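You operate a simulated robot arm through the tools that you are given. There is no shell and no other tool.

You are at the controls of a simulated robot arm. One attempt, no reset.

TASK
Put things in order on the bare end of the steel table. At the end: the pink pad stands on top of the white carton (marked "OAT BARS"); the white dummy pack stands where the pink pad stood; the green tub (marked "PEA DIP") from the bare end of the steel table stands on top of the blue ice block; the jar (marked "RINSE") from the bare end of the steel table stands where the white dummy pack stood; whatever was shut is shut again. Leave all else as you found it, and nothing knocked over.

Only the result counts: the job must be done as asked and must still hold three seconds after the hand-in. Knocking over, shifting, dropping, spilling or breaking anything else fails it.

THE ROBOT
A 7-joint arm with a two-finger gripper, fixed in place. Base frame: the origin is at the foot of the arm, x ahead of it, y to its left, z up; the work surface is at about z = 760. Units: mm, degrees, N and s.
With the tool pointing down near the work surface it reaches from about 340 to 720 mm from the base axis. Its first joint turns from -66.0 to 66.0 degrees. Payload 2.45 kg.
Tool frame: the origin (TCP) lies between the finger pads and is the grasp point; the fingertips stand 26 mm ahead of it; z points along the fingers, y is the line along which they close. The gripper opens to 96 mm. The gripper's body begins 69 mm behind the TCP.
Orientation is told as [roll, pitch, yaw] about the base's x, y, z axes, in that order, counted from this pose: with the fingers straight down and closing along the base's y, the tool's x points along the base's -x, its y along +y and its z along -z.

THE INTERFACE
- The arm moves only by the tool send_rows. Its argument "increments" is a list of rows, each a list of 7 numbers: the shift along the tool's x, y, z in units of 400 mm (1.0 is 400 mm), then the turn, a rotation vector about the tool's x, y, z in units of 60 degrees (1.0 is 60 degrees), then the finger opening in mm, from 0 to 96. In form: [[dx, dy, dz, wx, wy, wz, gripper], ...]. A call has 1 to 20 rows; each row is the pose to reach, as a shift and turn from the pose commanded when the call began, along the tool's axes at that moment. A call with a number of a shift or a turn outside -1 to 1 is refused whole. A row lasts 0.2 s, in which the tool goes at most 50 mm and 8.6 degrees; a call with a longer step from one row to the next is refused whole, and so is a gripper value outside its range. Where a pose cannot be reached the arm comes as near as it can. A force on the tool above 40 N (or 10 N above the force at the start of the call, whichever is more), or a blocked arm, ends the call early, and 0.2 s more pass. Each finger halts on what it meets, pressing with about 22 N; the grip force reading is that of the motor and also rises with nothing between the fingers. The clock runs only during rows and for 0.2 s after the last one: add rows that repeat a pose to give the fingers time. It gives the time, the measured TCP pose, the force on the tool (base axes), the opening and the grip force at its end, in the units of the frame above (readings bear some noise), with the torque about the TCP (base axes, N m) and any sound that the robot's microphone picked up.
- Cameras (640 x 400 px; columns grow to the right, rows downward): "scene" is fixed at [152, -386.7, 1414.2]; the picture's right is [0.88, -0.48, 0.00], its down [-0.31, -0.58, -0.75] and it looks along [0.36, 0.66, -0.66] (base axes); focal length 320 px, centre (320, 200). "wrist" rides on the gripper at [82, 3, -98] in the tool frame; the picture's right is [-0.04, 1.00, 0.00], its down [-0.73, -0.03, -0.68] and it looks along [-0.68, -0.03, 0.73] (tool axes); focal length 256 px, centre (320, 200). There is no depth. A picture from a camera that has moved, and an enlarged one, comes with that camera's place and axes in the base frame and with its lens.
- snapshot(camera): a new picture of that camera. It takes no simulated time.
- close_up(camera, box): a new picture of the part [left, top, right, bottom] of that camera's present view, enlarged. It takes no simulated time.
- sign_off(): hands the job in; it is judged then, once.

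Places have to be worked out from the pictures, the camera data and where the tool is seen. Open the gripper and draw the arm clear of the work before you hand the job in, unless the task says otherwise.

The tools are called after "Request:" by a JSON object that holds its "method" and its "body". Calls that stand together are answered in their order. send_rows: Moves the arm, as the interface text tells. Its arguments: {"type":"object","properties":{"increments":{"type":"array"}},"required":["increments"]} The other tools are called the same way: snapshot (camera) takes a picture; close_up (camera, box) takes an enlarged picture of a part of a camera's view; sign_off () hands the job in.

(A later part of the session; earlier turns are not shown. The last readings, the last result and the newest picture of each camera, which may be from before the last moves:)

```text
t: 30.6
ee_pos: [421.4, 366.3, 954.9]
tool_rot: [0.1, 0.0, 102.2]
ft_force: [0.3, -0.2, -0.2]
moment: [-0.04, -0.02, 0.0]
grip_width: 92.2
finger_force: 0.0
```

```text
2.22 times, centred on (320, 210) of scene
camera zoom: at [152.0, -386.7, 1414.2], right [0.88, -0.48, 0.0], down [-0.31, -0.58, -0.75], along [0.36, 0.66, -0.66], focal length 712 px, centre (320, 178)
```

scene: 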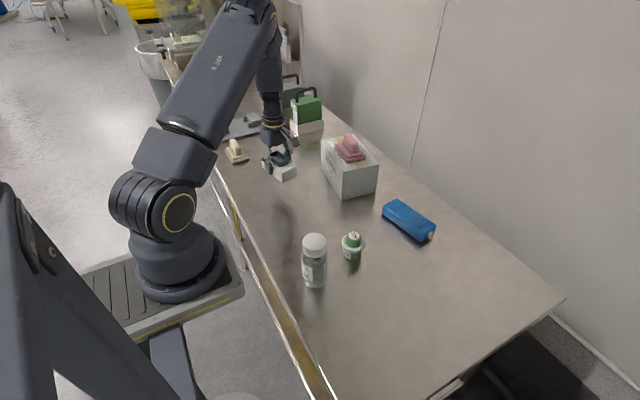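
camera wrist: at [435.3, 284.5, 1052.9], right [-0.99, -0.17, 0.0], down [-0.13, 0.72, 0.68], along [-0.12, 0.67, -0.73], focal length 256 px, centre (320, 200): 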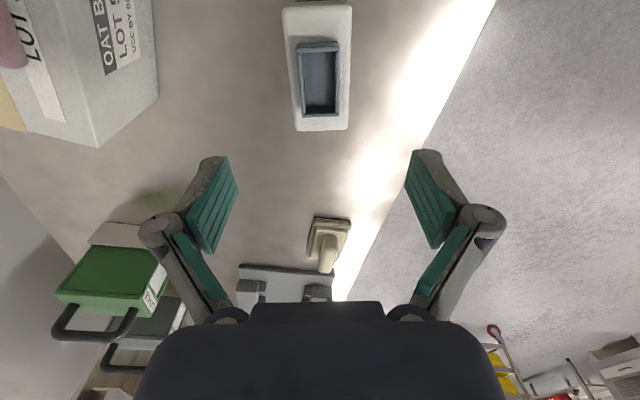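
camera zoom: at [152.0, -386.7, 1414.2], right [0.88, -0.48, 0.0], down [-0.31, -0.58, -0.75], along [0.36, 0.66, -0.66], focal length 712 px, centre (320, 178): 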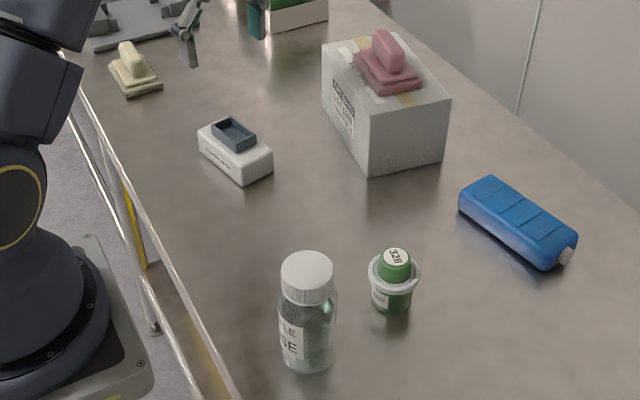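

The pack stands where the pad stood. Next is the jar: I fly to above it at about (362, 24), z ≈ 1000, turning to yaw ≈ 60°.

Request:
{"method": "send_rows", "body": {"increments": [[0.0322, 0.013, -0.05, 0, 0, 0.028, 92], [0.0965, 0.039, -0.1, 0, 0, 0.084, 92], [0.177, 0.0715, -0.11, 0, 0, 0.154, 92], [0.2574, 0.104, -0.11, 0, 0, 0.224, 92], [0.3379, 0.1365, -0.11, 0, 0, 0.294, 92], [0.4183, 0.169, -0.11, 0, 0, 0.364, 92], [0.4988, 0.2015, -0.11, 0, 0, 0.434, 92], [0.5792, 0.234, -0.11, 0, 0, 0.504, 92], [0.6597, 0.2665, -0.11, 0, 0, 0.574, 92], [0.7321, 0.2958, -0.11, 0, 0, 0.637, 92], [0.7884, 0.3185, -0.11, 0, 0, 0.686, 92], [0.8045, 0.325, -0.11, 0, 0, 0.7, 92], [0.8045, 0.325, -0.11, 0, 0, 0.7, 92]]}}

Request:
{"method": "snapshot", "body": {"camera": "wrist"}}

Request:
{"method": "snapshot", "body": {"camera": "scene"}}

```text
t: 33.4
ee_pos: [360.7, 25.6, 997.8]
tool_rot: [0.0, 0.1, 60.1]
ft_force: [-0.2, 0.0, -0.2]
moment: [0.01, 0.01, -0.01]
grip_width: 92.1
finger_force: 0.1
```

```text
taken
camera wrist: at [317.8, -45.1, 1095.1], right [-0.85, 0.53, 0.0], down [0.39, 0.62, 0.68], along [0.36, 0.57, -0.73], focal length 256 px, centre (320, 200)
```

wrist: 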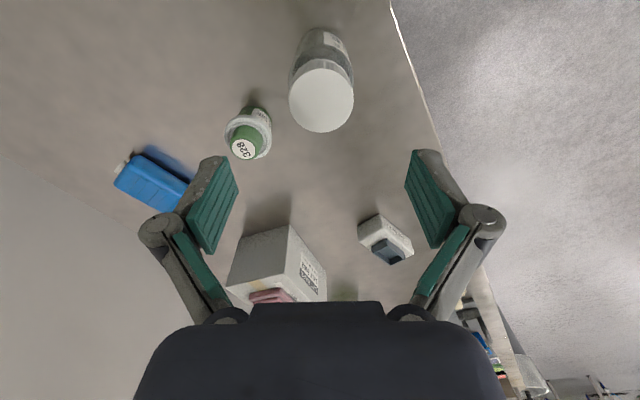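

```text
taken
```

scene: 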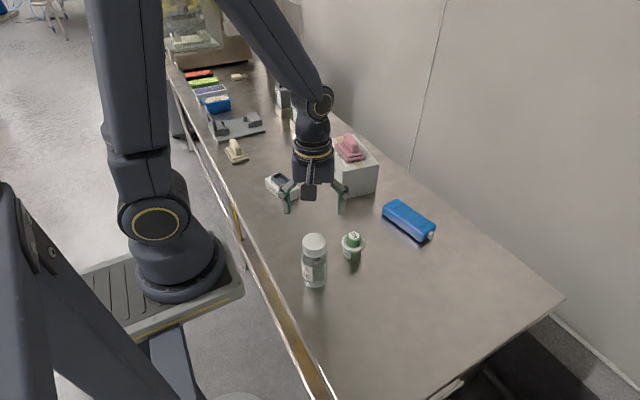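

The jar is right under the tool. I enlarge it in both views to fix its centre, lid height and shoulder.

Request:
{"method": "close_up", "body": {"camera": "wrist", "box": [210, 10, 370, 160]}}

Request:
{"method": "close_up", "body": {"camera": "scene", "box": [280, 220, 380, 300]}}

```text
2.67 times, centred on (290, 85) of wrist
camera zoom: at [317.8, -45.1, 1095.1], right [-0.85, 0.53, 0.0], down [0.39, 0.62, 0.68], along [0.36, 0.57, -0.73], focal length 683 px, centre (400, 507)
```

zoom: 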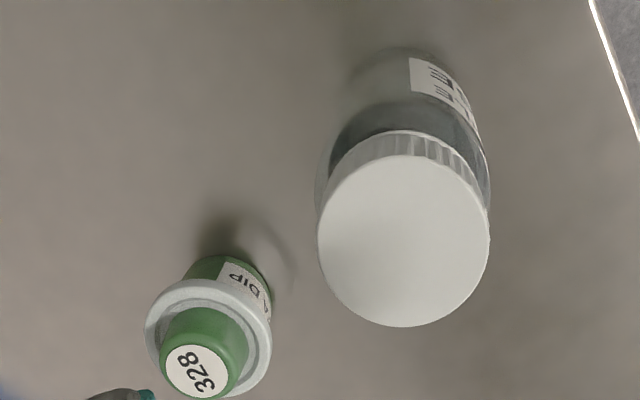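

```text
5.00 times, centred on (330, 260) of scene
camera zoom: at [152.0, -386.7, 1414.2], right [0.88, -0.48, 0.0], down [-0.31, -0.58, -0.75], along [0.36, 0.66, -0.66], focal length 1602 px, centre (270, -100)
```

zoom: 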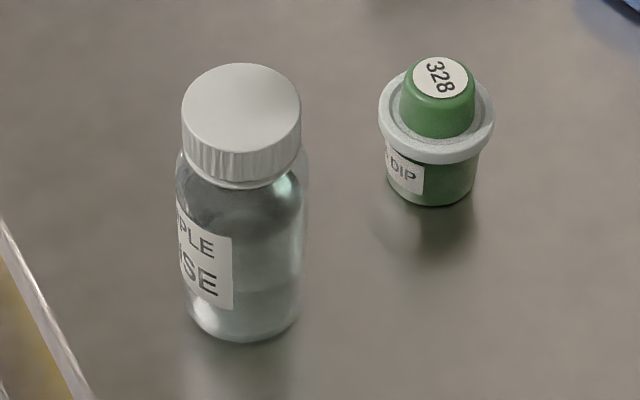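

Both views put the jar's axis at ≈ (360.6, 24.6), lid top z ≈ 889, body ≈ 61 mm across, shoulder near z ≈ 848. I descend with the fingers open to TCP z ≈ 831 to grip the body below the lid.

Request:
{"method": "send_rows", "body": {"increments": [[0.0009, 0.0015, 0.04, 0, 0, 0, 92], [0.0009, 0.0015, 0.1, 0, 0, 0, 92], [0.0009, 0.0015, 0.16, 0, 0, 0, 92], [0.0009, 0.0015, 0.22, 0, 0, 0, 92], [0.0009, 0.0015, 0.28, 0, 0, 0, 92], [0.0009, 0.0015, 0.33, 0, 0, 0, 92], [0.0009, 0.0015, 0.375, 0, 0, 0, 92], [0.0009, 0.0015, 0.4, 0, 0, 0, 92], [0.0009, 0.0015, 0.415, 0, 0, 0, 92], [0.0009, 0.0015, 0.415, 0, 0, 0, 92]]}}

Request:
{"method": "snapshot", "body": {"camera": "wrist"}}

Request:
{"method": "close_up", "body": {"camera": "scene", "box": [250, 190, 390, 300]}}

```text
t: 35.6
ee_pos: [360.7, 25.8, 831.3]
tool_rot: [0.0, 0.1, 60.3]
ft_force: [-1.8, 1.2, 4.1]
moment: [0.03, -0.04, -0.01]
grip_width: 92.7
finger_force: 1.0
```

```text
taken
camera wrist: at [317.7, -45.8, 928.9], right [-0.85, 0.53, 0.0], down [0.39, 0.62, 0.68], along [0.36, 0.57, -0.73], focal length 256 px, centre (320, 200)
```

wrist: 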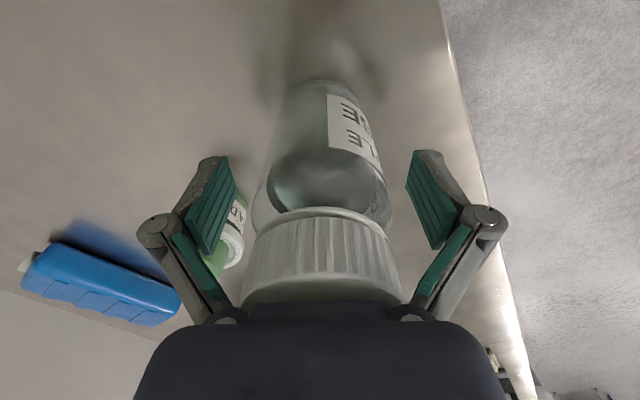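

```text
3.64 times, centred on (320, 245) of scene
camera zoom: at [151.9, -386.6, 1414.2], right [0.88, -0.48, 0.0], down [-0.31, -0.58, -0.75], along [0.36, 0.66, -0.66], focal length 1165 px, centre (320, 36)
```

zoom: 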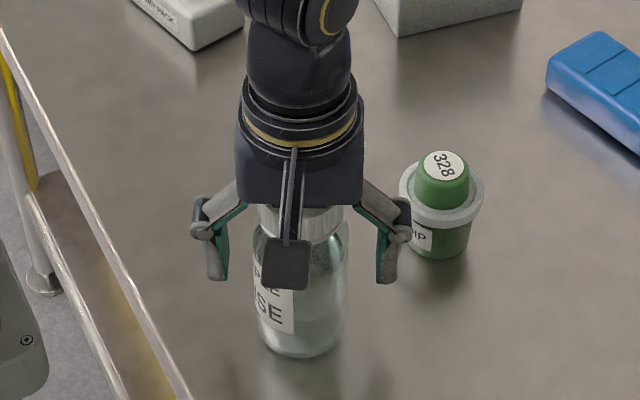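

The reading shows a slight 4 N upward force, which I want to understand before closing. I hold still for a moment and read again, and look closer.

Request:
{"method": "send_rows", "body": {"increments": [[0, 0, 0, 0, 0, 0, 92], [0, 0, 0, 0, 0, 0, 92]]}}

Request:
{"method": "close_up", "body": {"camera": "scene", "box": [285, 220, 365, 290]}}

Request:
{"method": "close_up", "body": {"camera": "wrist", "box": [220, 130, 420, 320]}}

```text
t: 36.2
ee_pos: [360.8, 25.1, 831.3]
tool_rot: [0.0, 0.0, 60.2]
ft_force: [-0.5, 1.0, 4.4]
moment: [0.0, -0.04, -0.01]
grip_width: 93.1
finger_force: 0.4
```

```text
5.71 times, centred on (325, 255) of scene
camera zoom: at [151.9, -386.7, 1414.2], right [0.88, -0.48, 0.0], down [-0.31, -0.58, -0.75], along [0.36, 0.66, -0.66], focal length 1831 px, centre (291, -114)
```

zoom: 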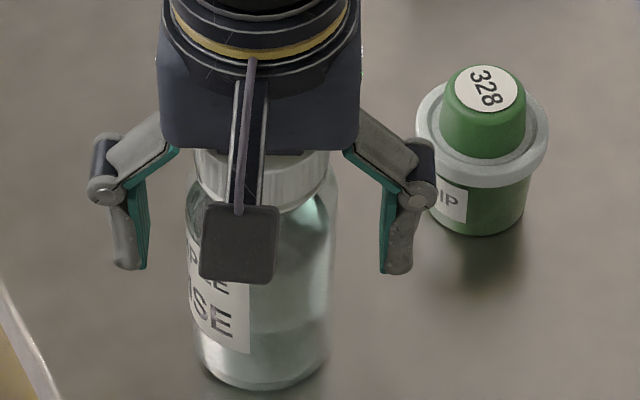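

```text
2.11 times, centred on (320, 225) of wrist
camera zoom: at [317.8, -45.8, 929.0], right [-0.85, 0.53, 0.0], down [0.39, 0.62, 0.68], along [0.36, 0.58, -0.73], focal length 539 px, centre (320, 147)
```

zoom: 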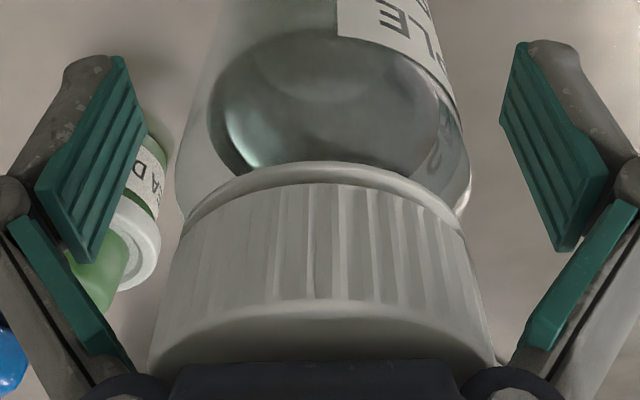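

The steady 4 N and slightly widened opening suggest the jar's lid is just touching the palm or finger roots. I back up 8 mm and re-check that the force vanishes.

Request:
{"method": "send_rows", "body": {"increments": [[0, 0, -0.01, 0, 0, 0, 92], [0, 0, -0.02, 0, 0, 0, 92], [0, 0, -0.02, 0, 0, 0, 92]]}}

Request:
{"method": "close_up", "body": {"camera": "scene", "box": [285, 220, 365, 290]}}

```text
t: 37.0
ee_pos: [360.6, 24.1, 838.9]
tool_rot: [0.0, 0.0, 60.2]
ft_force: [0.1, -0.6, -0.2]
moment: [-0.01, 0.04, 0.02]
grip_width: 92.0
finger_force: 0.1
```

```text
5.71 times, centred on (325, 255) of scene
camera zoom: at [152.0, -386.7, 1414.2], right [0.88, -0.48, 0.0], down [-0.31, -0.58, -0.75], along [0.36, 0.66, -0.66], focal length 1831 px, centre (291, -114)
```

zoom: 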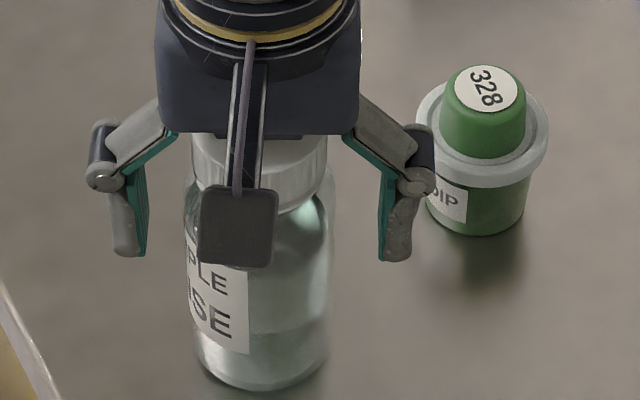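

The force is gone and the jar has not moved. I close on the jar's body at TCP z ≈ 839.

Request:
{"method": "send_rows", "body": {"increments": [[0, 0, 0, 0, 0, 0, 75], [0, 0, 0, 0, 0, 0, 60], [0, 0, 0, 0, 0, 0, 45], [0, 0, 0, 0, 0, 0, 45], [0, 0, 0, 0, 0, 0, 45], [0, 0, 0, 0, 0, 0, 45]]}}

Request:
{"method": "close_up", "body": {"camera": "scene", "box": [285, 220, 365, 290]}}

Request:
{"method": "snapshot", "body": {"camera": "wrist"}}

```text
t: 38.4
ee_pos: [360.5, 25.4, 839.0]
tool_rot: [0.0, -0.1, 60.2]
ft_force: [-0.5, 1.9, 4.4]
moment: [0.03, 0.04, -0.02]
grip_width: 58.3
finger_force: 21.9
```

```text
5.71 times, centred on (325, 255) of scene
camera zoom: at [151.9, -386.6, 1414.2], right [0.88, -0.48, 0.0], down [-0.31, -0.58, -0.75], along [0.36, 0.66, -0.66], focal length 1831 px, centre (291, -114)
```

zoom: 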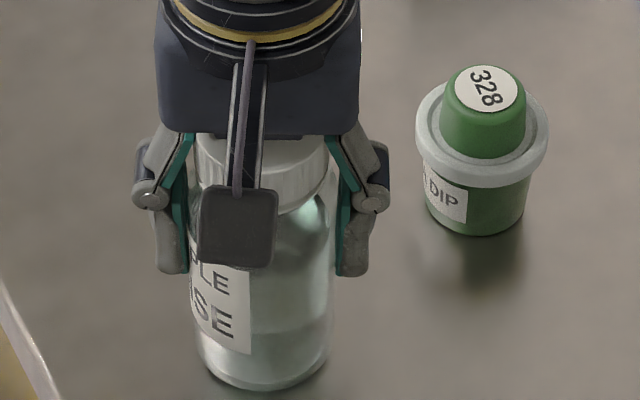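

```text
taken
camera wrist: at [317.7, -45.2, 936.9], right [-0.85, 0.53, 0.0], down [0.39, 0.62, 0.68], along [0.36, 0.58, -0.73], focal length 256 px, centre (320, 200)
```

wrist: 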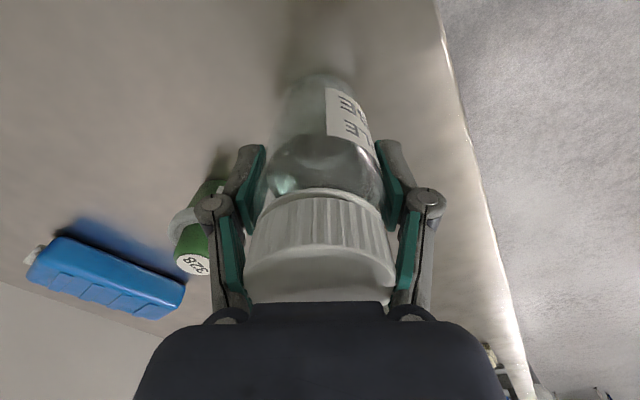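

Gripped at 58.3 mm. I lift 15 mm gently and check weight and slip.

Request:
{"method": "send_rows", "body": {"increments": [[0, 0, -0.006, 0, 0, 0, 45], [0, 0, -0.018, 0, 0, 0, 45], [0, 0, -0.035, 0, 0, 0, 45], [0, 0, -0.04, 0, 0, 0, 45], [0, 0, -0.04, 0, 0, 0, 45]]}}

Request:
{"method": "close_up", "body": {"camera": "scene", "box": [285, 220, 365, 290]}}

Request:
{"method": "snapshot", "body": {"camera": "wrist"}}

```text
t: 39.6
ee_pos: [361.3, 25.0, 855.6]
tool_rot: [0.0, 0.0, 60.2]
ft_force: [-0.2, 0.1, -2.2]
moment: [0.03, -0.02, -0.01]
grip_width: 58.0
finger_force: 22.4
```

```text
5.71 times, centred on (325, 255) of scene
camera zoom: at [152.0, -386.7, 1414.2], right [0.88, -0.48, 0.0], down [-0.31, -0.58, -0.75], along [0.36, 0.66, -0.66], focal length 1831 px, centre (291, -114)
```

zoom: 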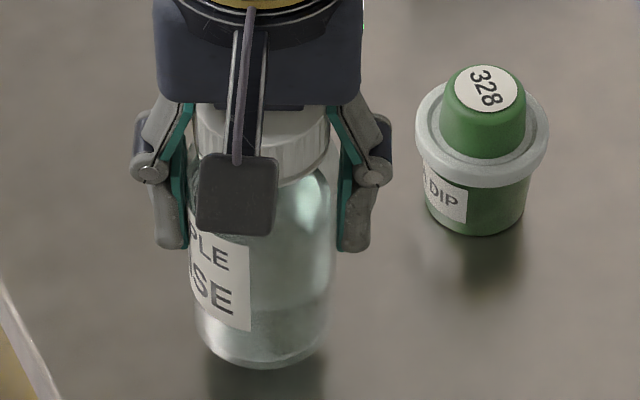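

```text
taken
camera wrist: at [317.7, -45.8, 953.3], right [-0.85, 0.53, 0.0], down [0.39, 0.62, 0.68], along [0.36, 0.57, -0.73], focal length 256 px, centre (320, 200)
```

wrist: 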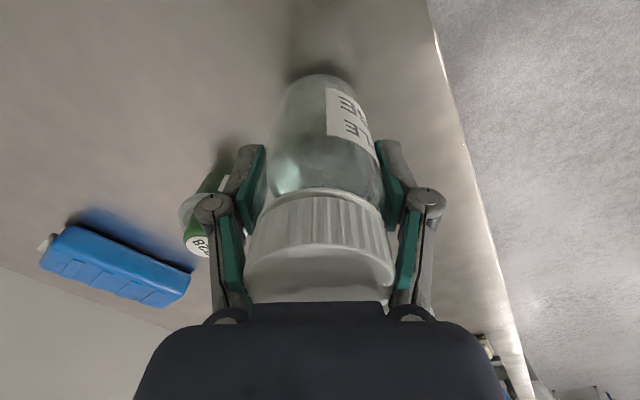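

The jar lifts cleanly and hangs upright. I raise it another 24 mm and carry it smoothly to the place where the pack stood, (379.6, 185.9).

Request:
{"method": "send_rows", "body": {"increments": [[0, 0, -0.025, 0, 0, 0, 45], [-0.0112, 0.0048, -0.05, 0, 0, 0, 45], [-0.0374, 0.016, -0.06, 0, 0, 0, 45], [-0.0785, 0.0335, -0.06, 0, 0, 0, 45], [-0.1271, 0.0542, -0.06, 0, 0, 0, 45], [-0.1795, 0.0766, -0.06, 0, 0, 0, 45], [-0.2318, 0.0989, -0.06, 0, 0, 0, 45], [-0.2805, 0.1196, -0.06, 0, 0, 0, 45], [-0.3216, 0.1372, -0.06, 0, 0, 0, 45], [-0.3516, 0.1499, -0.06, 0, 0, 0, 45], [-0.3684, 0.1571, -0.06, 0, 0, 0, 45], [-0.374, 0.1595, -0.06, 0, 0, 0, 45], [-0.374, 0.1595, -0.06, 0, 0, 0, 45]]}}

Request:
{"method": "snapshot", "body": {"camera": "wrist"}}

Request:
{"method": "snapshot", "body": {"camera": "scene"}}

```text
t: 42.4
ee_pos: [379.8, 185.4, 879.8]
tool_rot: [0.1, 0.0, 60.2]
ft_force: [0.2, -1.3, -2.7]
moment: [0.03, 0.0, 0.01]
grip_width: 57.9
finger_force: 22.2
```

```text
taken
camera wrist: at [336.5, 115.6, 977.1], right [-0.85, 0.53, 0.0], down [0.39, 0.62, 0.68], along [0.36, 0.58, -0.73], focal length 256 px, centre (320, 200)
```

wrist: 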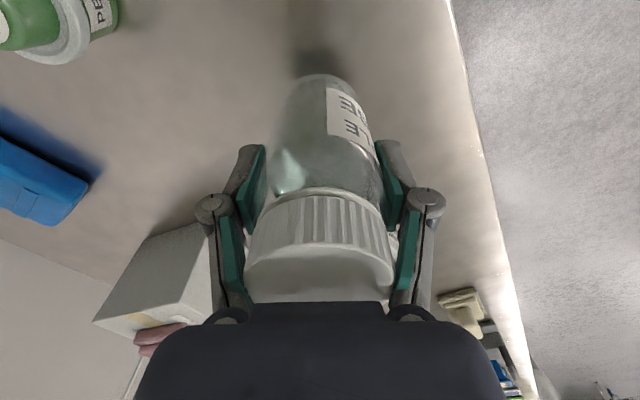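

```text
taken
```

scene: 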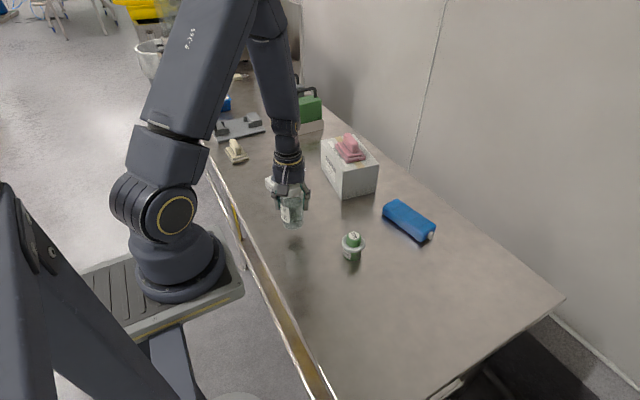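

Position is right (≈ (380, 185.5)). I lower the jar to about 2 mm above the table.

Request:
{"method": "send_rows", "body": {"increments": [[0, 0.0, 0.02, 0, 0, 0, 45], [0, 0.0, 0.045, 0, 0, 0, 45], [0, 0, 0.07, 0, 0, 0, 45], [0, 0, 0.087, 0, 0, 0, 45], [0, 0, 0.094, 0, 0, 0, 45], [0, 0, 0.094, 0, 0, 0, 45]]}}

Request:
{"method": "close_up", "body": {"camera": "scene", "box": [240, 150, 360, 260]}}

```text
t: 43.8
ee_pos: [379.5, 186.5, 841.9]
tool_rot: [0.0, 0.0, 60.3]
ft_force: [-0.4, 1.1, -2.9]
moment: [0.0, 0.02, -0.01]
grip_width: 58.0
finger_force: 21.9
```

```text
3.64 times, centred on (300, 205) of scene
camera zoom: at [152.0, -386.6, 1414.2], right [0.88, -0.48, 0.0], down [-0.31, -0.58, -0.75], along [0.36, 0.66, -0.66], focal length 1165 px, centre (393, 182)
```

zoom: 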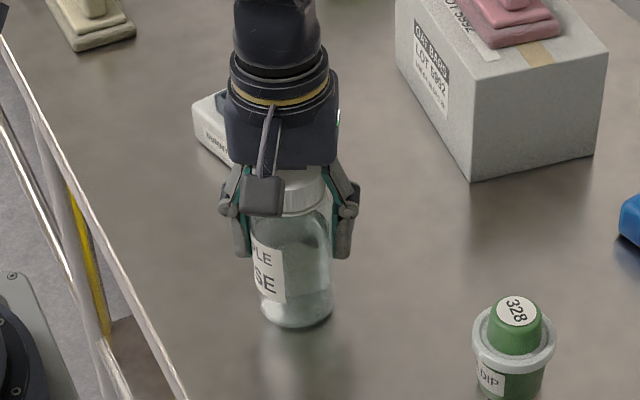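

Still free (−2.9 N). I step down by about 2 mm while watching the force.

Request:
{"method": "send_rows", "body": {"increments": [[0, 0, 0.0025, 0, 0, 0, 45], [0, 0, 0.005, 0, 0, 0, 45], [0, 0, 0.005, 0, 0, 0, 45]]}}

```text
t: 44.6
ee_pos: [381.4, 185.0, 841.2]
tool_rot: [0.1, 0.1, 60.2]
ft_force: [-1.3, -2.9, 12.9]
moment: [-0.22, 0.25, 0.06]
grip_width: 57.6
finger_force: 21.4
```

Contact is firm (12.9 N), a bit earlier than expected. I ease back 1 mm and look.

Request:
{"method": "send_rows", "body": {"increments": [[0, 0, -0.0025, 0, 0, 0, 45], [0, 0, -0.0025, 0, 0, 0, 45]]}}

Request:
{"method": "close_up", "body": {"camera": "scene", "box": [260, 180, 340, 245]}}

Request:
{"method": "snapshot", "body": {"camera": "wrist"}}

```text
t: 45.2
ee_pos: [378.8, 187.3, 841.3]
tool_rot: [0.0, -0.1, 60.2]
ft_force: [-0.5, 0.3, -3.4]
moment: [-0.02, -0.03, 0.01]
grip_width: 58.2
finger_force: 21.7
```

```text
6.15 times, centred on (300, 212) of scene
camera zoom: at [152.0, -386.6, 1414.2], right [0.88, -0.48, 0.0], down [-0.31, -0.58, -0.75], along [0.36, 0.66, -0.66], focal length 1972 px, centre (443, 123)
```

zoom: 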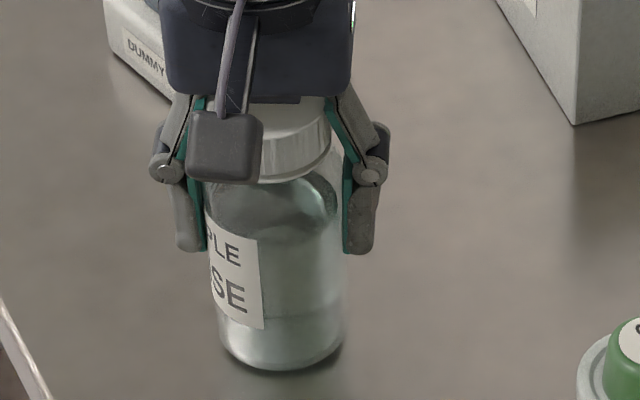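

```text
taken
camera wrist: at [336.7, 115.7, 938.6], right [-0.85, 0.53, 0.0], down [0.39, 0.62, 0.68], along [0.36, 0.58, -0.73], focal length 256 px, centre (320, 200)
```

wrist: 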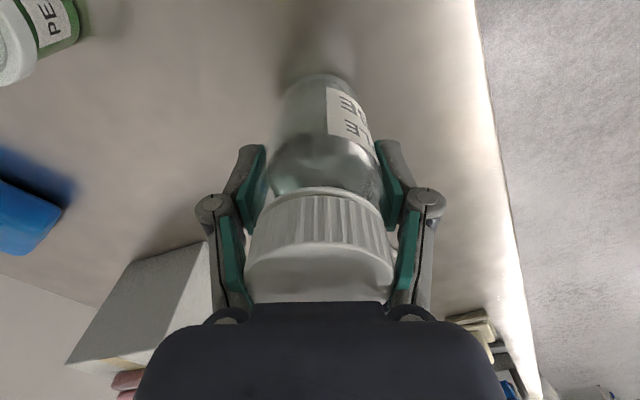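

It is hanging again by a fraction of a millimetre and looks upright. I go down half that step to seat it lightly.

Request:
{"method": "send_rows", "body": {"increments": [[0, 0, 0.001, 0, 0, 0, 45], [0, 0, 0.0015, 0, 0, 0, 45], [0, 0, 0.0015, 0, 0, 0, 45]]}}

```text
t: 46.0
ee_pos: [380.6, 186.8, 841.9]
tool_rot: [0.0, 0.1, 60.3]
ft_force: [-0.2, -0.6, -2.8]
moment: [-0.02, 0.01, -0.02]
grip_width: 58.1
finger_force: 21.9
```

Request:
{"method": "send_rows", "body": {"increments": [[0, 0, 0.001, 0, 0, 0, 45], [0, 0, 0.001, 0, 0, 0, 45], [0, 0, 0.001, 0, 0, 0, 45]]}}

```text
t: 46.8
ee_pos: [380.4, 187.4, 841.8]
tool_rot: [0.1, 0.0, 60.3]
ft_force: [-0.4, 0.5, -1.8]
moment: [0.03, -0.02, -0.04]
grip_width: 57.9
finger_force: 22.5
```

The pull is easing (−1.8 N), so the jar's base is just meeting the table. I go down another 0.4 mm to seat it.

Request:
{"method": "send_rows", "body": {"increments": [[0, 0, 0.001, 0, 0, 0, 45], [0, 0, 0.001, 0, 0, 0, 45], [0, 0, 0.001, 0, 0, 0, 45]]}}

```text
t: 47.6
ee_pos: [380.8, 186.4, 841.1]
tool_rot: [0.0, 0.0, 60.1]
ft_force: [1.2, -0.2, 2.5]
moment: [-0.05, 0.04, 0.02]
grip_width: 57.8
finger_force: 22.3
```

Seated with +2.5 N. I open the fingers gradually and rise straight up well clear of the lid.

Request:
{"method": "send_rows", "body": {"increments": [[0, 0, 0, 0, 0, 0, 62], [0, 0, 0, 0, 0, 0, 74], [0, 0, 0, 0, 0, 0, 86], [0, 0, 0, 0, 0, 0, 92], [0, 0, 0, 0, 0, 0, 92], [0, 0, -0.03, 0, 0, 0, 92], [0, 0, -0.09, 0, 0, 0, 92], [0, 0, -0.17, 0, 0, 0, 92], [0, 0, -0.26, 0, 0, 0, 92], [0, 0, -0.36, 0, 0, 0, 92], [0, 0, -0.4, 0, 0, 0, 92], [0, 0, -0.4, 0, 0, 0, 92]]}}

Request:
{"method": "snapshot", "body": {"camera": "wrist"}}

Request:
{"method": "close_up", "body": {"camera": "scene", "box": [220, 120, 420, 300]}}

```text
t: 50.2
ee_pos: [379.5, 186.0, 999.9]
tool_rot: [0.0, 0.0, 60.2]
ft_force: [0.6, -0.1, -0.4]
moment: [-0.04, 0.01, -0.02]
grip_width: 92.2
finger_force: 0.2
```

```text
taken
camera wrist: at [336.2, 116.2, 1097.7], right [-0.85, 0.53, 0.0], down [0.39, 0.62, 0.68], along [0.36, 0.58, -0.73], focal length 256 px, centre (320, 200)
```

wrist: 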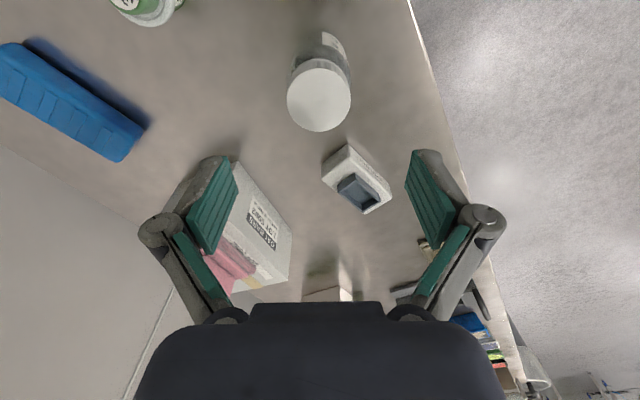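

```text
2.22 times, centred on (320, 210) of scene
camera zoom: at [152.0, -386.7, 1414.2], right [0.88, -0.48, 0.0], down [-0.31, -0.58, -0.75], along [0.36, 0.66, -0.66], focal length 712 px, centre (320, 178)
```

zoom: 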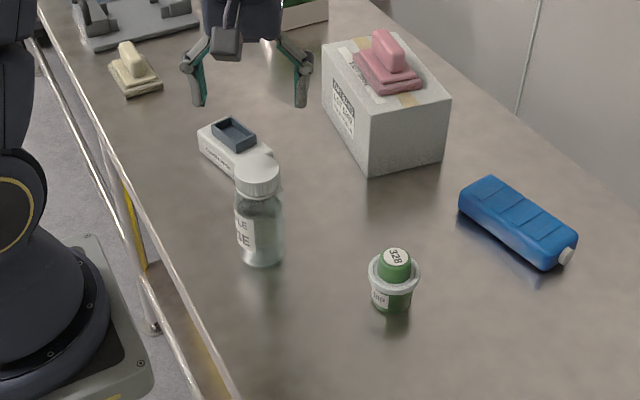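

The jar stands upright at the pack's old place. Next is the tub: I fly to above (482, 40) at z ≈ 980 and turn to yaw ≈ 12° so the camera also sees the ice block beyond.

Request:
{"method": "send_rows", "body": {"increments": [[0.0095, -0.0202, 0, 0, 0, 0.04, 90], [0.0302, -0.0646, 0, 0, 0, 0.128, 90], [0.0567, -0.1212, 0, 0, 0, 0.24, 90], [0.0832, -0.1778, 0.01, 0, 0, 0.352, 90], [0.1096, -0.2343, 0.02, 0, 0, 0.464, 90], [0.1361, -0.2909, 0.03, 0, 0, 0.576, 90], [0.1607, -0.3434, 0.04, 0, 0, 0.68, 90], [0.1796, -0.3838, 0.05, 0, 0, 0.76, 90], [0.189, -0.404, 0.05, 0, 0, 0.8, 90], [0.189, -0.404, 0.05, 0, 0, 0.8, 90]]}}

Request:
{"method": "snapshot", "body": {"camera": "wrist"}}

Request:
{"method": "close_up", "body": {"camera": "wrist", "box": [220, 0, 420, 125]}}

Request:
{"method": "close_up", "body": {"camera": "wrist", "box": [220, 100, 420, 300]}}

Request:
{"method": "close_up", "body": {"camera": "scene", "box": [330, 180, 450, 280]}}

```text
t: 52.4
ee_pos: [485.3, 38.4, 980.2]
tool_rot: [0.1, 0.0, 12.1]
ft_force: [-0.2, 0.0, 0.5]
moment: [0.03, -0.03, -0.02]
grip_width: 90.2
finger_force: 0.0
```

```text
taken
camera wrist: at [404.5, 23.5, 1076.7], right [-0.17, 0.99, 0.0], down [0.72, 0.13, 0.68], along [0.67, 0.12, -0.73], focal length 256 px, centre (320, 200)
```

wrist: 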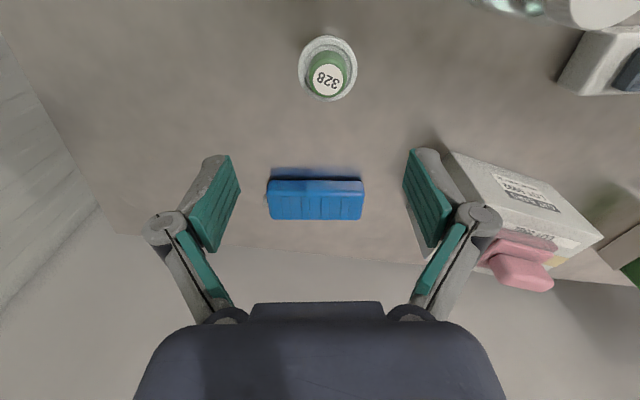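

```text
3.20 times, centred on (320, 62) of wrist
camera zoom: at [404.5, 23.5, 1076.7], right [-0.17, 0.99, 0.0], down [0.72, 0.13, 0.68], along [0.67, 0.12, -0.73], focal length 819 px, centre (320, 640)
```

zoom: 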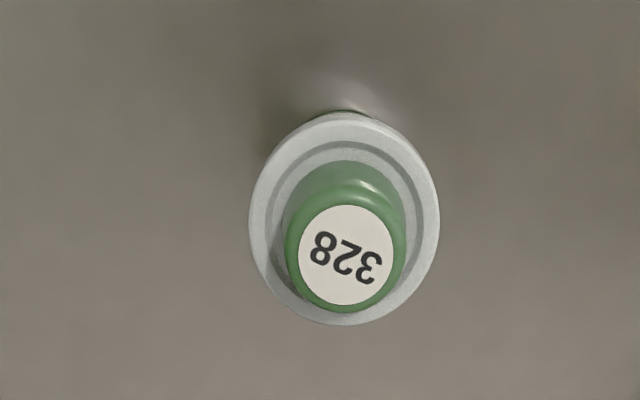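

```text
2.00 times, centred on (320, 200) of wrist
camera zoom: at [404.5, 23.5, 1076.7], right [-0.17, 0.99, 0.0], down [0.72, 0.13, 0.68], along [0.67, 0.12, -0.73], focal length 512 px, centre (320, 200)
```

zoom: 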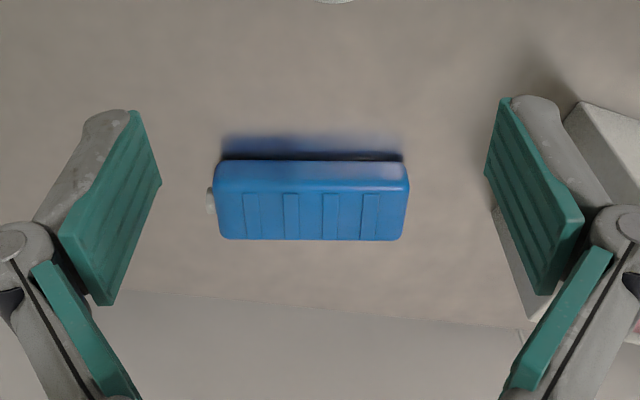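

```text
4.00 times, centred on (390, 230) of scene
camera zoom: at [152.0, -386.7, 1414.2], right [0.88, -0.48, 0.0], down [-0.31, -0.58, -0.75], along [0.36, 0.66, -0.66], focal length 1282 px, centre (40, 80)
```

zoom: 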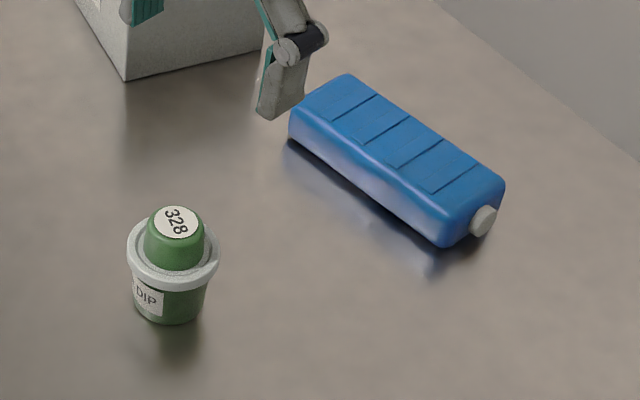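

In this near-vertical view the tub's axis is at about (481, 44), a few mm from the earlier guess. I shift there and go down to z ≈ 872, just above the tub's top, for a closer check.

Request:
{"method": "send_rows", "body": {"increments": [[0.0036, 0.0087, 0.04, 0, 0, 0, 90], [0.0073, 0.0174, 0.1, 0, 0, 0, 90], [0.0073, 0.0174, 0.16, 0, 0, 0, 90], [0.0073, 0.0174, 0.22, 0, 0, 0, 90], [0.0073, 0.0174, 0.255, 0, 0, 0, 90], [0.0073, 0.0174, 0.2675, 0, 0, 0, 90], [0.0073, 0.0174, 0.2675, 0, 0, 0, 90]]}}

Request:
{"method": "snapshot", "body": {"camera": "wrist"}}

Request:
{"method": "close_up", "body": {"camera": "wrist", "box": [220, 20, 420, 180]}}

Request:
{"method": "close_up", "body": {"camera": "scene", "box": [310, 180, 410, 280]}}

```text
t: 54.0
ee_pos: [480.5, 47.6, 871.8]
tool_rot: [0.0, -0.1, 12.2]
ft_force: [0.1, 0.1, 0.1]
moment: [-0.01, -0.01, 0.01]
grip_width: 90.0
finger_force: 0.0
```

```text
taken
camera wrist: at [399.5, 31.3, 969.5], right [-0.17, 0.99, 0.0], down [0.72, 0.13, 0.68], along [0.67, 0.12, -0.73], focal length 256 px, centre (320, 200)
```

wrist: 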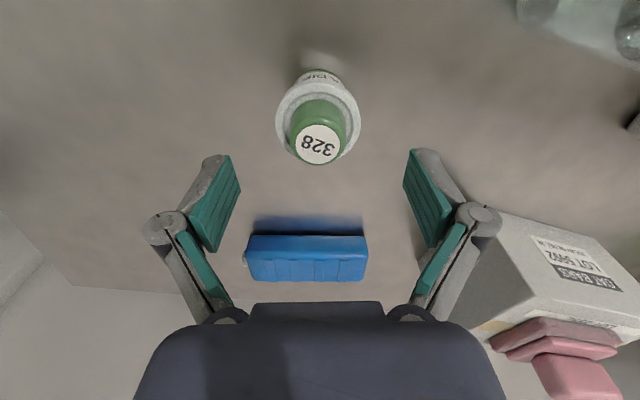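

```text
2.50 times, centred on (320, 100) of wrist
camera zoom: at [399.5, 31.3, 969.5], right [-0.17, 0.99, 0.0], down [0.72, 0.13, 0.68], along [0.67, 0.12, -0.73], focal length 640 px, centre (320, 450)
```

zoom: 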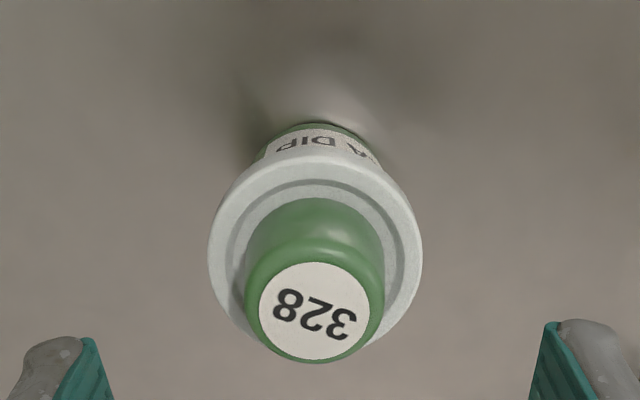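

```text
4.00 times, centred on (360, 230) of scene
camera zoom: at [152.0, -386.7, 1414.2], right [0.88, -0.48, 0.0], down [-0.31, -0.58, -0.75], along [0.36, 0.66, -0.66], focal length 1282 px, centre (160, 80)
```

zoom: 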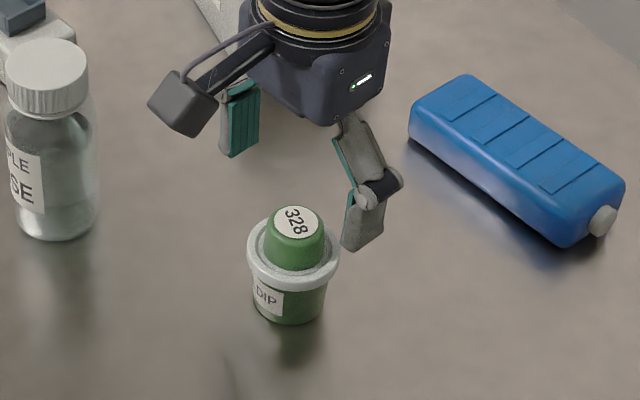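

The close view confirms the tub at ≈ (481, 44), rim about 60 mm across at z ≈ 798, top z ≈ 829. I correct 2 mm sideways and descend to TCP z ≈ 797 to grip it by its rim.

Request:
{"method": "send_rows", "body": {"increments": [[-0.0005, -0.003, 0.03, 0, 0, 0, 90], [-0.0005, -0.0058, 0.08, 0, 0, 0, 90], [-0.0005, -0.0058, 0.125, 0, 0, 0, 90], [-0.0005, -0.0058, 0.16, 0, 0, 0, 90], [-0.0005, -0.0058, 0.18, 0, 0, 0, 90], [-0.0005, -0.0058, 0.186, 0, 0, 0, 90], [-0.0005, -0.0058, 0.186, 0, 0, 0, 90]]}}

Request:
{"method": "snapshot", "body": {"camera": "wrist"}}

Request:
{"method": "close_up", "body": {"camera": "scene", "box": [310, 180, 410, 280]}}

```text
t: 55.6
ee_pos: [478.3, 44.1, 797.0]
tool_rot: [0.0, 0.0, 12.1]
ft_force: [-0.1, 0.5, 0.5]
moment: [-0.01, 0.01, 0.01]
grip_width: 90.0
finger_force: 0.0
```

```text
taken
camera wrist: at [398.6, 28.1, 894.7], right [-0.17, 0.99, 0.0], down [0.72, 0.13, 0.68], along [0.67, 0.12, -0.73], focal length 256 px, centre (320, 200)
```

wrist: 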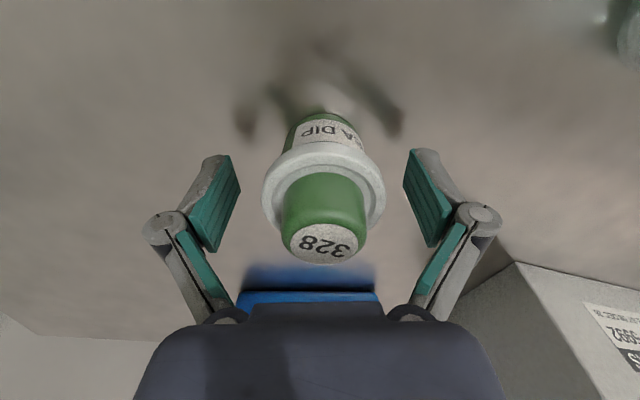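

```text
4.00 times, centred on (360, 230) of scene
camera zoom: at [152.0, -386.7, 1414.2], right [0.88, -0.48, 0.0], down [-0.31, -0.58, -0.75], along [0.36, 0.66, -0.66], focal length 1282 px, centre (160, 80)
```

zoom: 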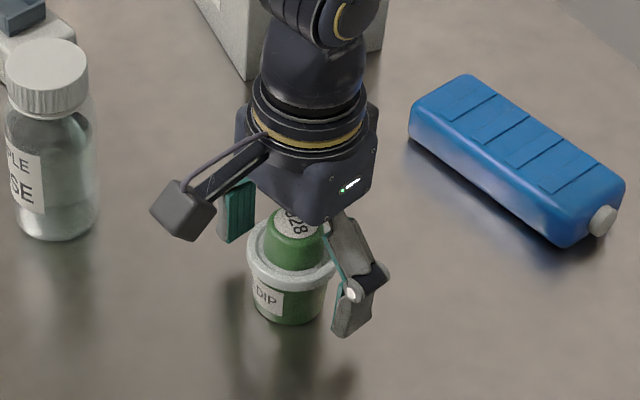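

The fingers straddle the rim; I nudge 2 mm forward to centre the pads on it and then close.

Request:
{"method": "send_rows", "body": {"increments": [[-0.005, 0.0025, 0, 0, 0, 0, 90], [-0.005, 0.0025, 0, 0, 0, 0, 75], [-0.005, 0.0025, 0, 0, 0, 0, 60], [-0.005, 0.0025, 0, 0, 0, 0, 45], [-0.005, 0.0025, 0, 0, 0, 0, 45], [-0.005, 0.0025, 0, 0, 0, 0, 45], [-0.005, 0.0025, 0, 0, 0, 0, 45]]}}

Request:
{"method": "snapshot", "body": {"camera": "wrist"}}

Request:
{"method": "close_up", "body": {"camera": "scene", "box": [310, 180, 410, 280]}}

```text
t: 57.2
ee_pos: [480.4, 45.0, 797.3]
tool_rot: [0.0, -0.1, 12.1]
ft_force: [-1.0, -0.8, 7.9]
moment: [-0.03, 0.01, 0.03]
grip_width: 58.0
finger_force: 21.9
```

```text
taken
camera wrist: at [400.6, 30.2, 895.1], right [-0.17, 0.99, 0.0], down [0.72, 0.13, 0.68], along [0.67, 0.12, -0.73], focal length 256 px, centre (320, 200)
```

wrist: 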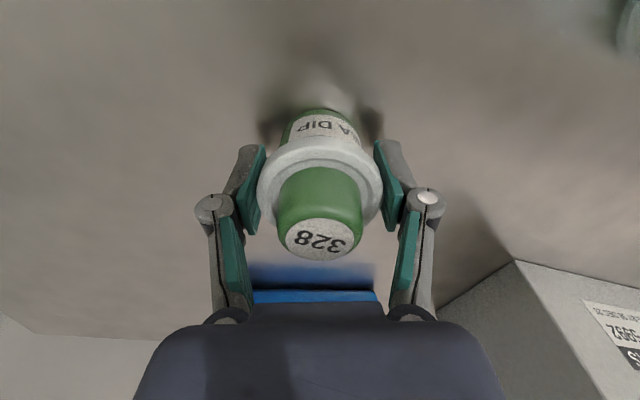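

```text
4.00 times, centred on (360, 230) of scene
camera zoom: at [151.9, -386.7, 1414.2], right [0.88, -0.48, 0.0], down [-0.31, -0.58, -0.75], along [0.36, 0.66, -0.66], focal length 1282 px, centre (160, 80)
```

zoom: 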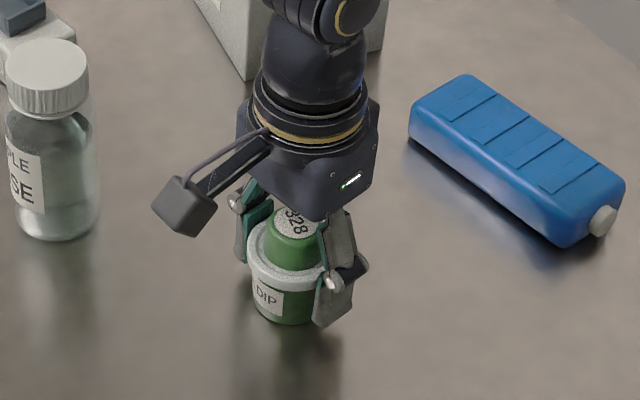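

The rim is gripped at 58 mm. I lift about 16 mm gently and check.

Request:
{"method": "send_rows", "body": {"increments": [[0, 0, -0.006, 0, 0, 0, 45], [0, 0, -0.018, 0, 0, 0, 45], [0, 0, -0.035, 0, 0, 0, 45], [0, 0, -0.04, 0, 0, 0, 45], [0, 0, -0.04, 0, 0, 0, 45]]}}

Request:
{"method": "snapshot", "body": {"camera": "wrist"}}

Request:
{"method": "close_up", "body": {"camera": "scene", "box": [310, 180, 410, 280]}}

```text
t: 58.4
ee_pos: [481.3, 45.4, 814.5]
tool_rot: [0.0, 0.0, 12.3]
ft_force: [0.0, -0.9, -0.4]
moment: [0.02, 0.0, 0.0]
grip_width: 58.1
finger_force: 21.8
```

```text
taken
camera wrist: at [401.2, 30.7, 911.7], right [-0.17, 0.99, 0.0], down [0.72, 0.13, 0.68], along [0.67, 0.12, -0.73], focal length 256 px, centre (320, 200)
```

wrist: 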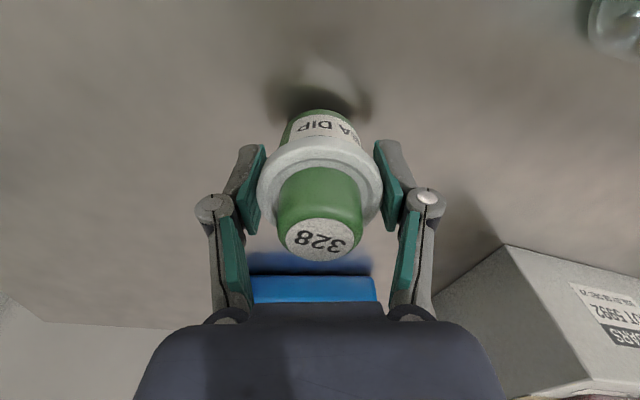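

```text
4.00 times, centred on (360, 230) of scene
camera zoom: at [152.0, -386.7, 1414.2], right [0.88, -0.48, 0.0], down [-0.31, -0.58, -0.75], along [0.36, 0.66, -0.66], focal length 1282 px, centre (160, 80)
```

zoom: 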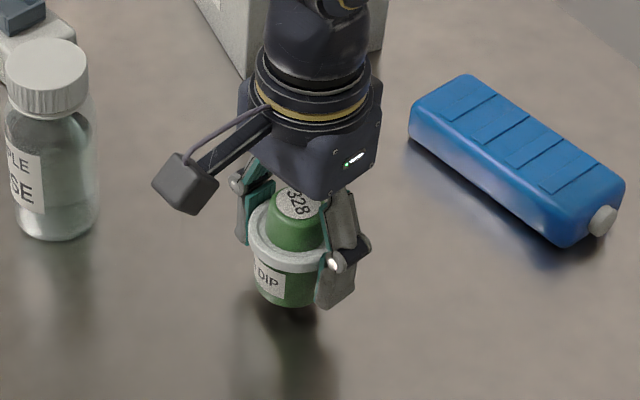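

The tub hangs level. From the last high view the ice block's top is ≈ 142×52 mm centred near (676, 63), top z ≈ 798. I raise the tub to z ≈ 890 and carry it over the block.

Request:
{"method": "send_rows", "body": {"increments": [[0, 0, -0.05, 0, 0, 0, 45], [-0.012, -0.0015, -0.12, 0, 0, 0, 45], [-0.045, -0.0054, -0.17, 0, 0, 0, 45], [-0.1, -0.0121, -0.19, 0, 0, 0, 45], [-0.165, -0.02, -0.19, 0, 0, 0, 45], [-0.23, -0.0278, -0.19, 0, 0, 0, 45], [-0.295, -0.0357, -0.19, 0, 0, 0, 45], [-0.36, -0.0436, -0.19, 0, 0, 0, 45], [-0.415, -0.0502, -0.19, 0, 0, 0, 45], [-0.455, -0.055, -0.19, 0, 0, 0, 45], [-0.477, -0.0577, -0.19, 0, 0, 0, 45], [-0.4835, -0.0585, -0.19, 0, 0, 0, 45], [-0.4835, -0.0585, -0.19, 0, 0, 0, 45]]}}

Request:
{"method": "snapshot", "body": {"camera": "wrist"}}

Request:
{"method": "close_up", "body": {"camera": "wrist", "box": [200, 0, 440, 150]}}

Request:
{"method": "close_up", "body": {"camera": "scene", "box": [350, 140, 460, 260]}}

```text
t: 61.2
ee_pos: [676.2, 63.5, 890.8]
tool_rot: [-0.1, 0.1, 12.3]
ft_force: [-0.7, -1.3, -0.2]
moment: [0.06, -0.01, -0.01]
grip_width: 57.7
finger_force: 22.0
```

```text
taken
camera wrist: at [595.9, 48.6, 987.7], right [-0.17, 0.99, 0.0], down [0.72, 0.13, 0.68], along [0.67, 0.12, -0.73], focal length 256 px, centre (320, 200)
```

wrist: 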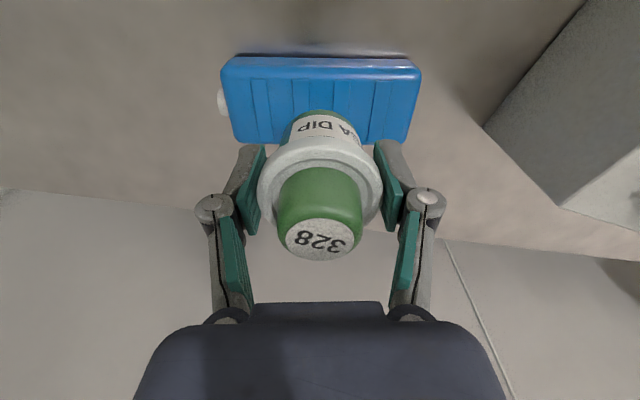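

```text
2.67 times, centred on (320, 75) of wrist
camera zoom: at [595.9, 48.6, 987.7], right [-0.17, 0.99, 0.0], down [0.72, 0.13, 0.68], along [0.67, 0.12, -0.73], focal length 683 px, centre (320, 533)
```

zoom: 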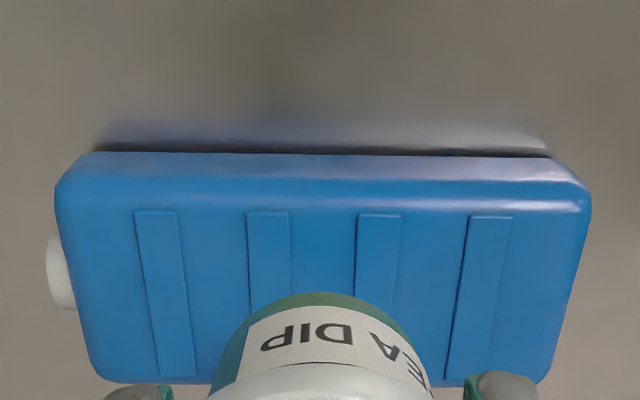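

```text
3.33 times, centred on (405, 200) of scene
camera zoom: at [152.0, -386.7, 1414.2], right [0.88, -0.48, 0.0], down [-0.31, -0.58, -0.75], along [0.36, 0.66, -0.66], focal length 1068 px, centre (37, 200)
```

zoom: 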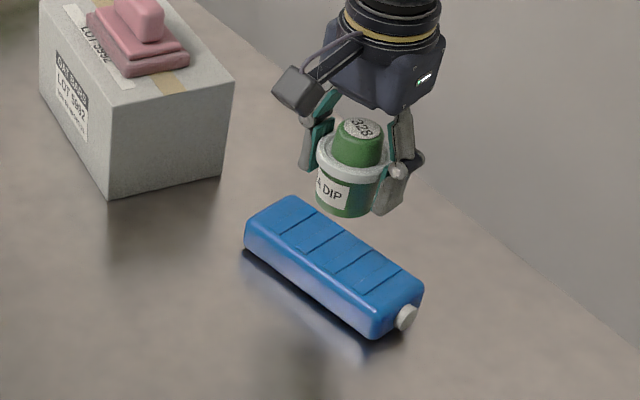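

The block's top carries four low ribs; the midpoint between the two middle ribs — the block's centre — is ≈ (679.5, 63.6), where the tub's base will bear on both. I shift 2 mm forward and lower to about 845 for a last look.

Request:
{"method": "send_rows", "body": {"increments": [[-0.0025, 0, 0.02, 0, 0, 0, 45], [-0.005, 0, 0.05, 0, 0, 0, 45], [-0.005, 0, 0.08, 0, 0, 0, 45], [-0.005, 0, 0.1, 0, 0, 0, 45], [-0.005, 0, 0.11, 0, 0, 0, 45], [-0.005, 0, 0.11, 0, 0, 0, 45]]}}

Request:
{"method": "snapshot", "body": {"camera": "wrist"}}

Request:
{"method": "close_up", "body": {"camera": "wrist", "box": [200, 30, 440, 180]}}

Request:
{"method": "close_up", "body": {"camera": "scene", "box": [370, 170, 450, 250]}}

```text
t: 62.6
ee_pos: [677.8, 65.7, 845.9]
tool_rot: [0.0, 0.0, 12.0]
ft_force: [-0.4, 0.6, -0.8]
moment: [0.01, -0.03, -0.01]
grip_width: 58.1
finger_force: 22.3
```

```text
taken
camera wrist: at [597.0, 49.3, 943.5], right [-0.17, 0.99, 0.0], down [0.72, 0.13, 0.68], along [0.67, 0.12, -0.73], focal length 256 px, centre (320, 200)
```

wrist: 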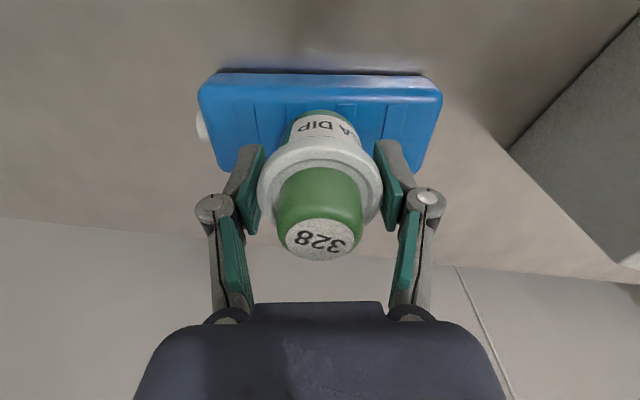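

```text
2.67 times, centred on (320, 105) of wrist
camera zoom: at [597.0, 49.3, 943.5], right [-0.17, 0.99, 0.0], down [0.72, 0.13, 0.68], along [0.67, 0.12, -0.73], focal length 683 px, centre (320, 453)
```

zoom: 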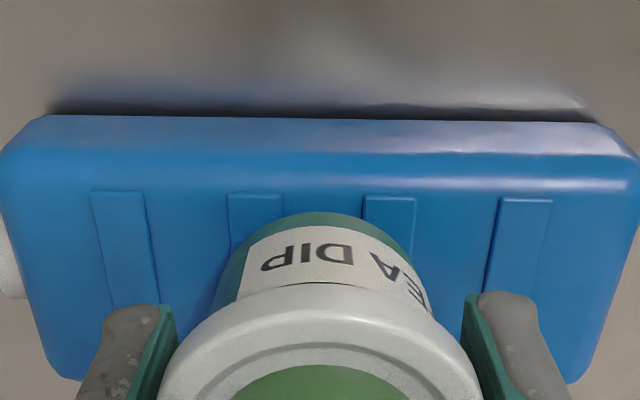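

```text
5.00 times, centred on (410, 210) of scene
camera zoom: at [152.0, -386.7, 1414.2], right [0.88, -0.48, 0.0], down [-0.31, -0.58, -0.75], along [0.36, 0.66, -0.66], focal length 1602 px, centre (-130, 150)
```

zoom: 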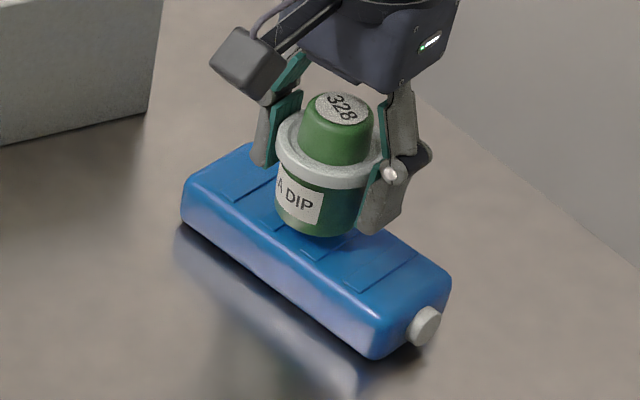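

The tub is centred between the two middle ribs (within about 1 mm) and over the block's width. I lower 6 mm more and then step.

Request:
{"method": "send_rows", "body": {"increments": [[0, 0, 0.005, 0, 0, 0, 45], [0, 0, 0.01, 0, 0, 0, 45], [0, 0, 0.015, 0, 0, 0, 45], [0, 0, 0.015, 0, 0, 0, 45]]}}

```text
t: 63.6
ee_pos: [678.3, 63.6, 839.5]
tool_rot: [0.1, 0.0, 12.2]
ft_force: [-0.1, -0.2, -1.1]
moment: [-0.01, 0.03, -0.01]
grip_width: 58.1
finger_force: 21.7
```

No contact yet at z ≈ 839.5. I step down about 1.2 mm and read the force.

Request:
{"method": "send_rows", "body": {"increments": [[0, 0, 0.0015, 0, 0, 0, 45], [0, 0, 0.003, 0, 0, 0, 45], [0, 0, 0.003, 0, 0, 0, 45]]}}

```text
t: 64.4
ee_pos: [677.8, 64.5, 839.9]
tool_rot: [0.1, 0.1, 12.2]
ft_force: [0.1, -0.3, -1.5]
moment: [0.02, 0.03, 0.01]
grip_width: 58.0
finger_force: 22.1
```

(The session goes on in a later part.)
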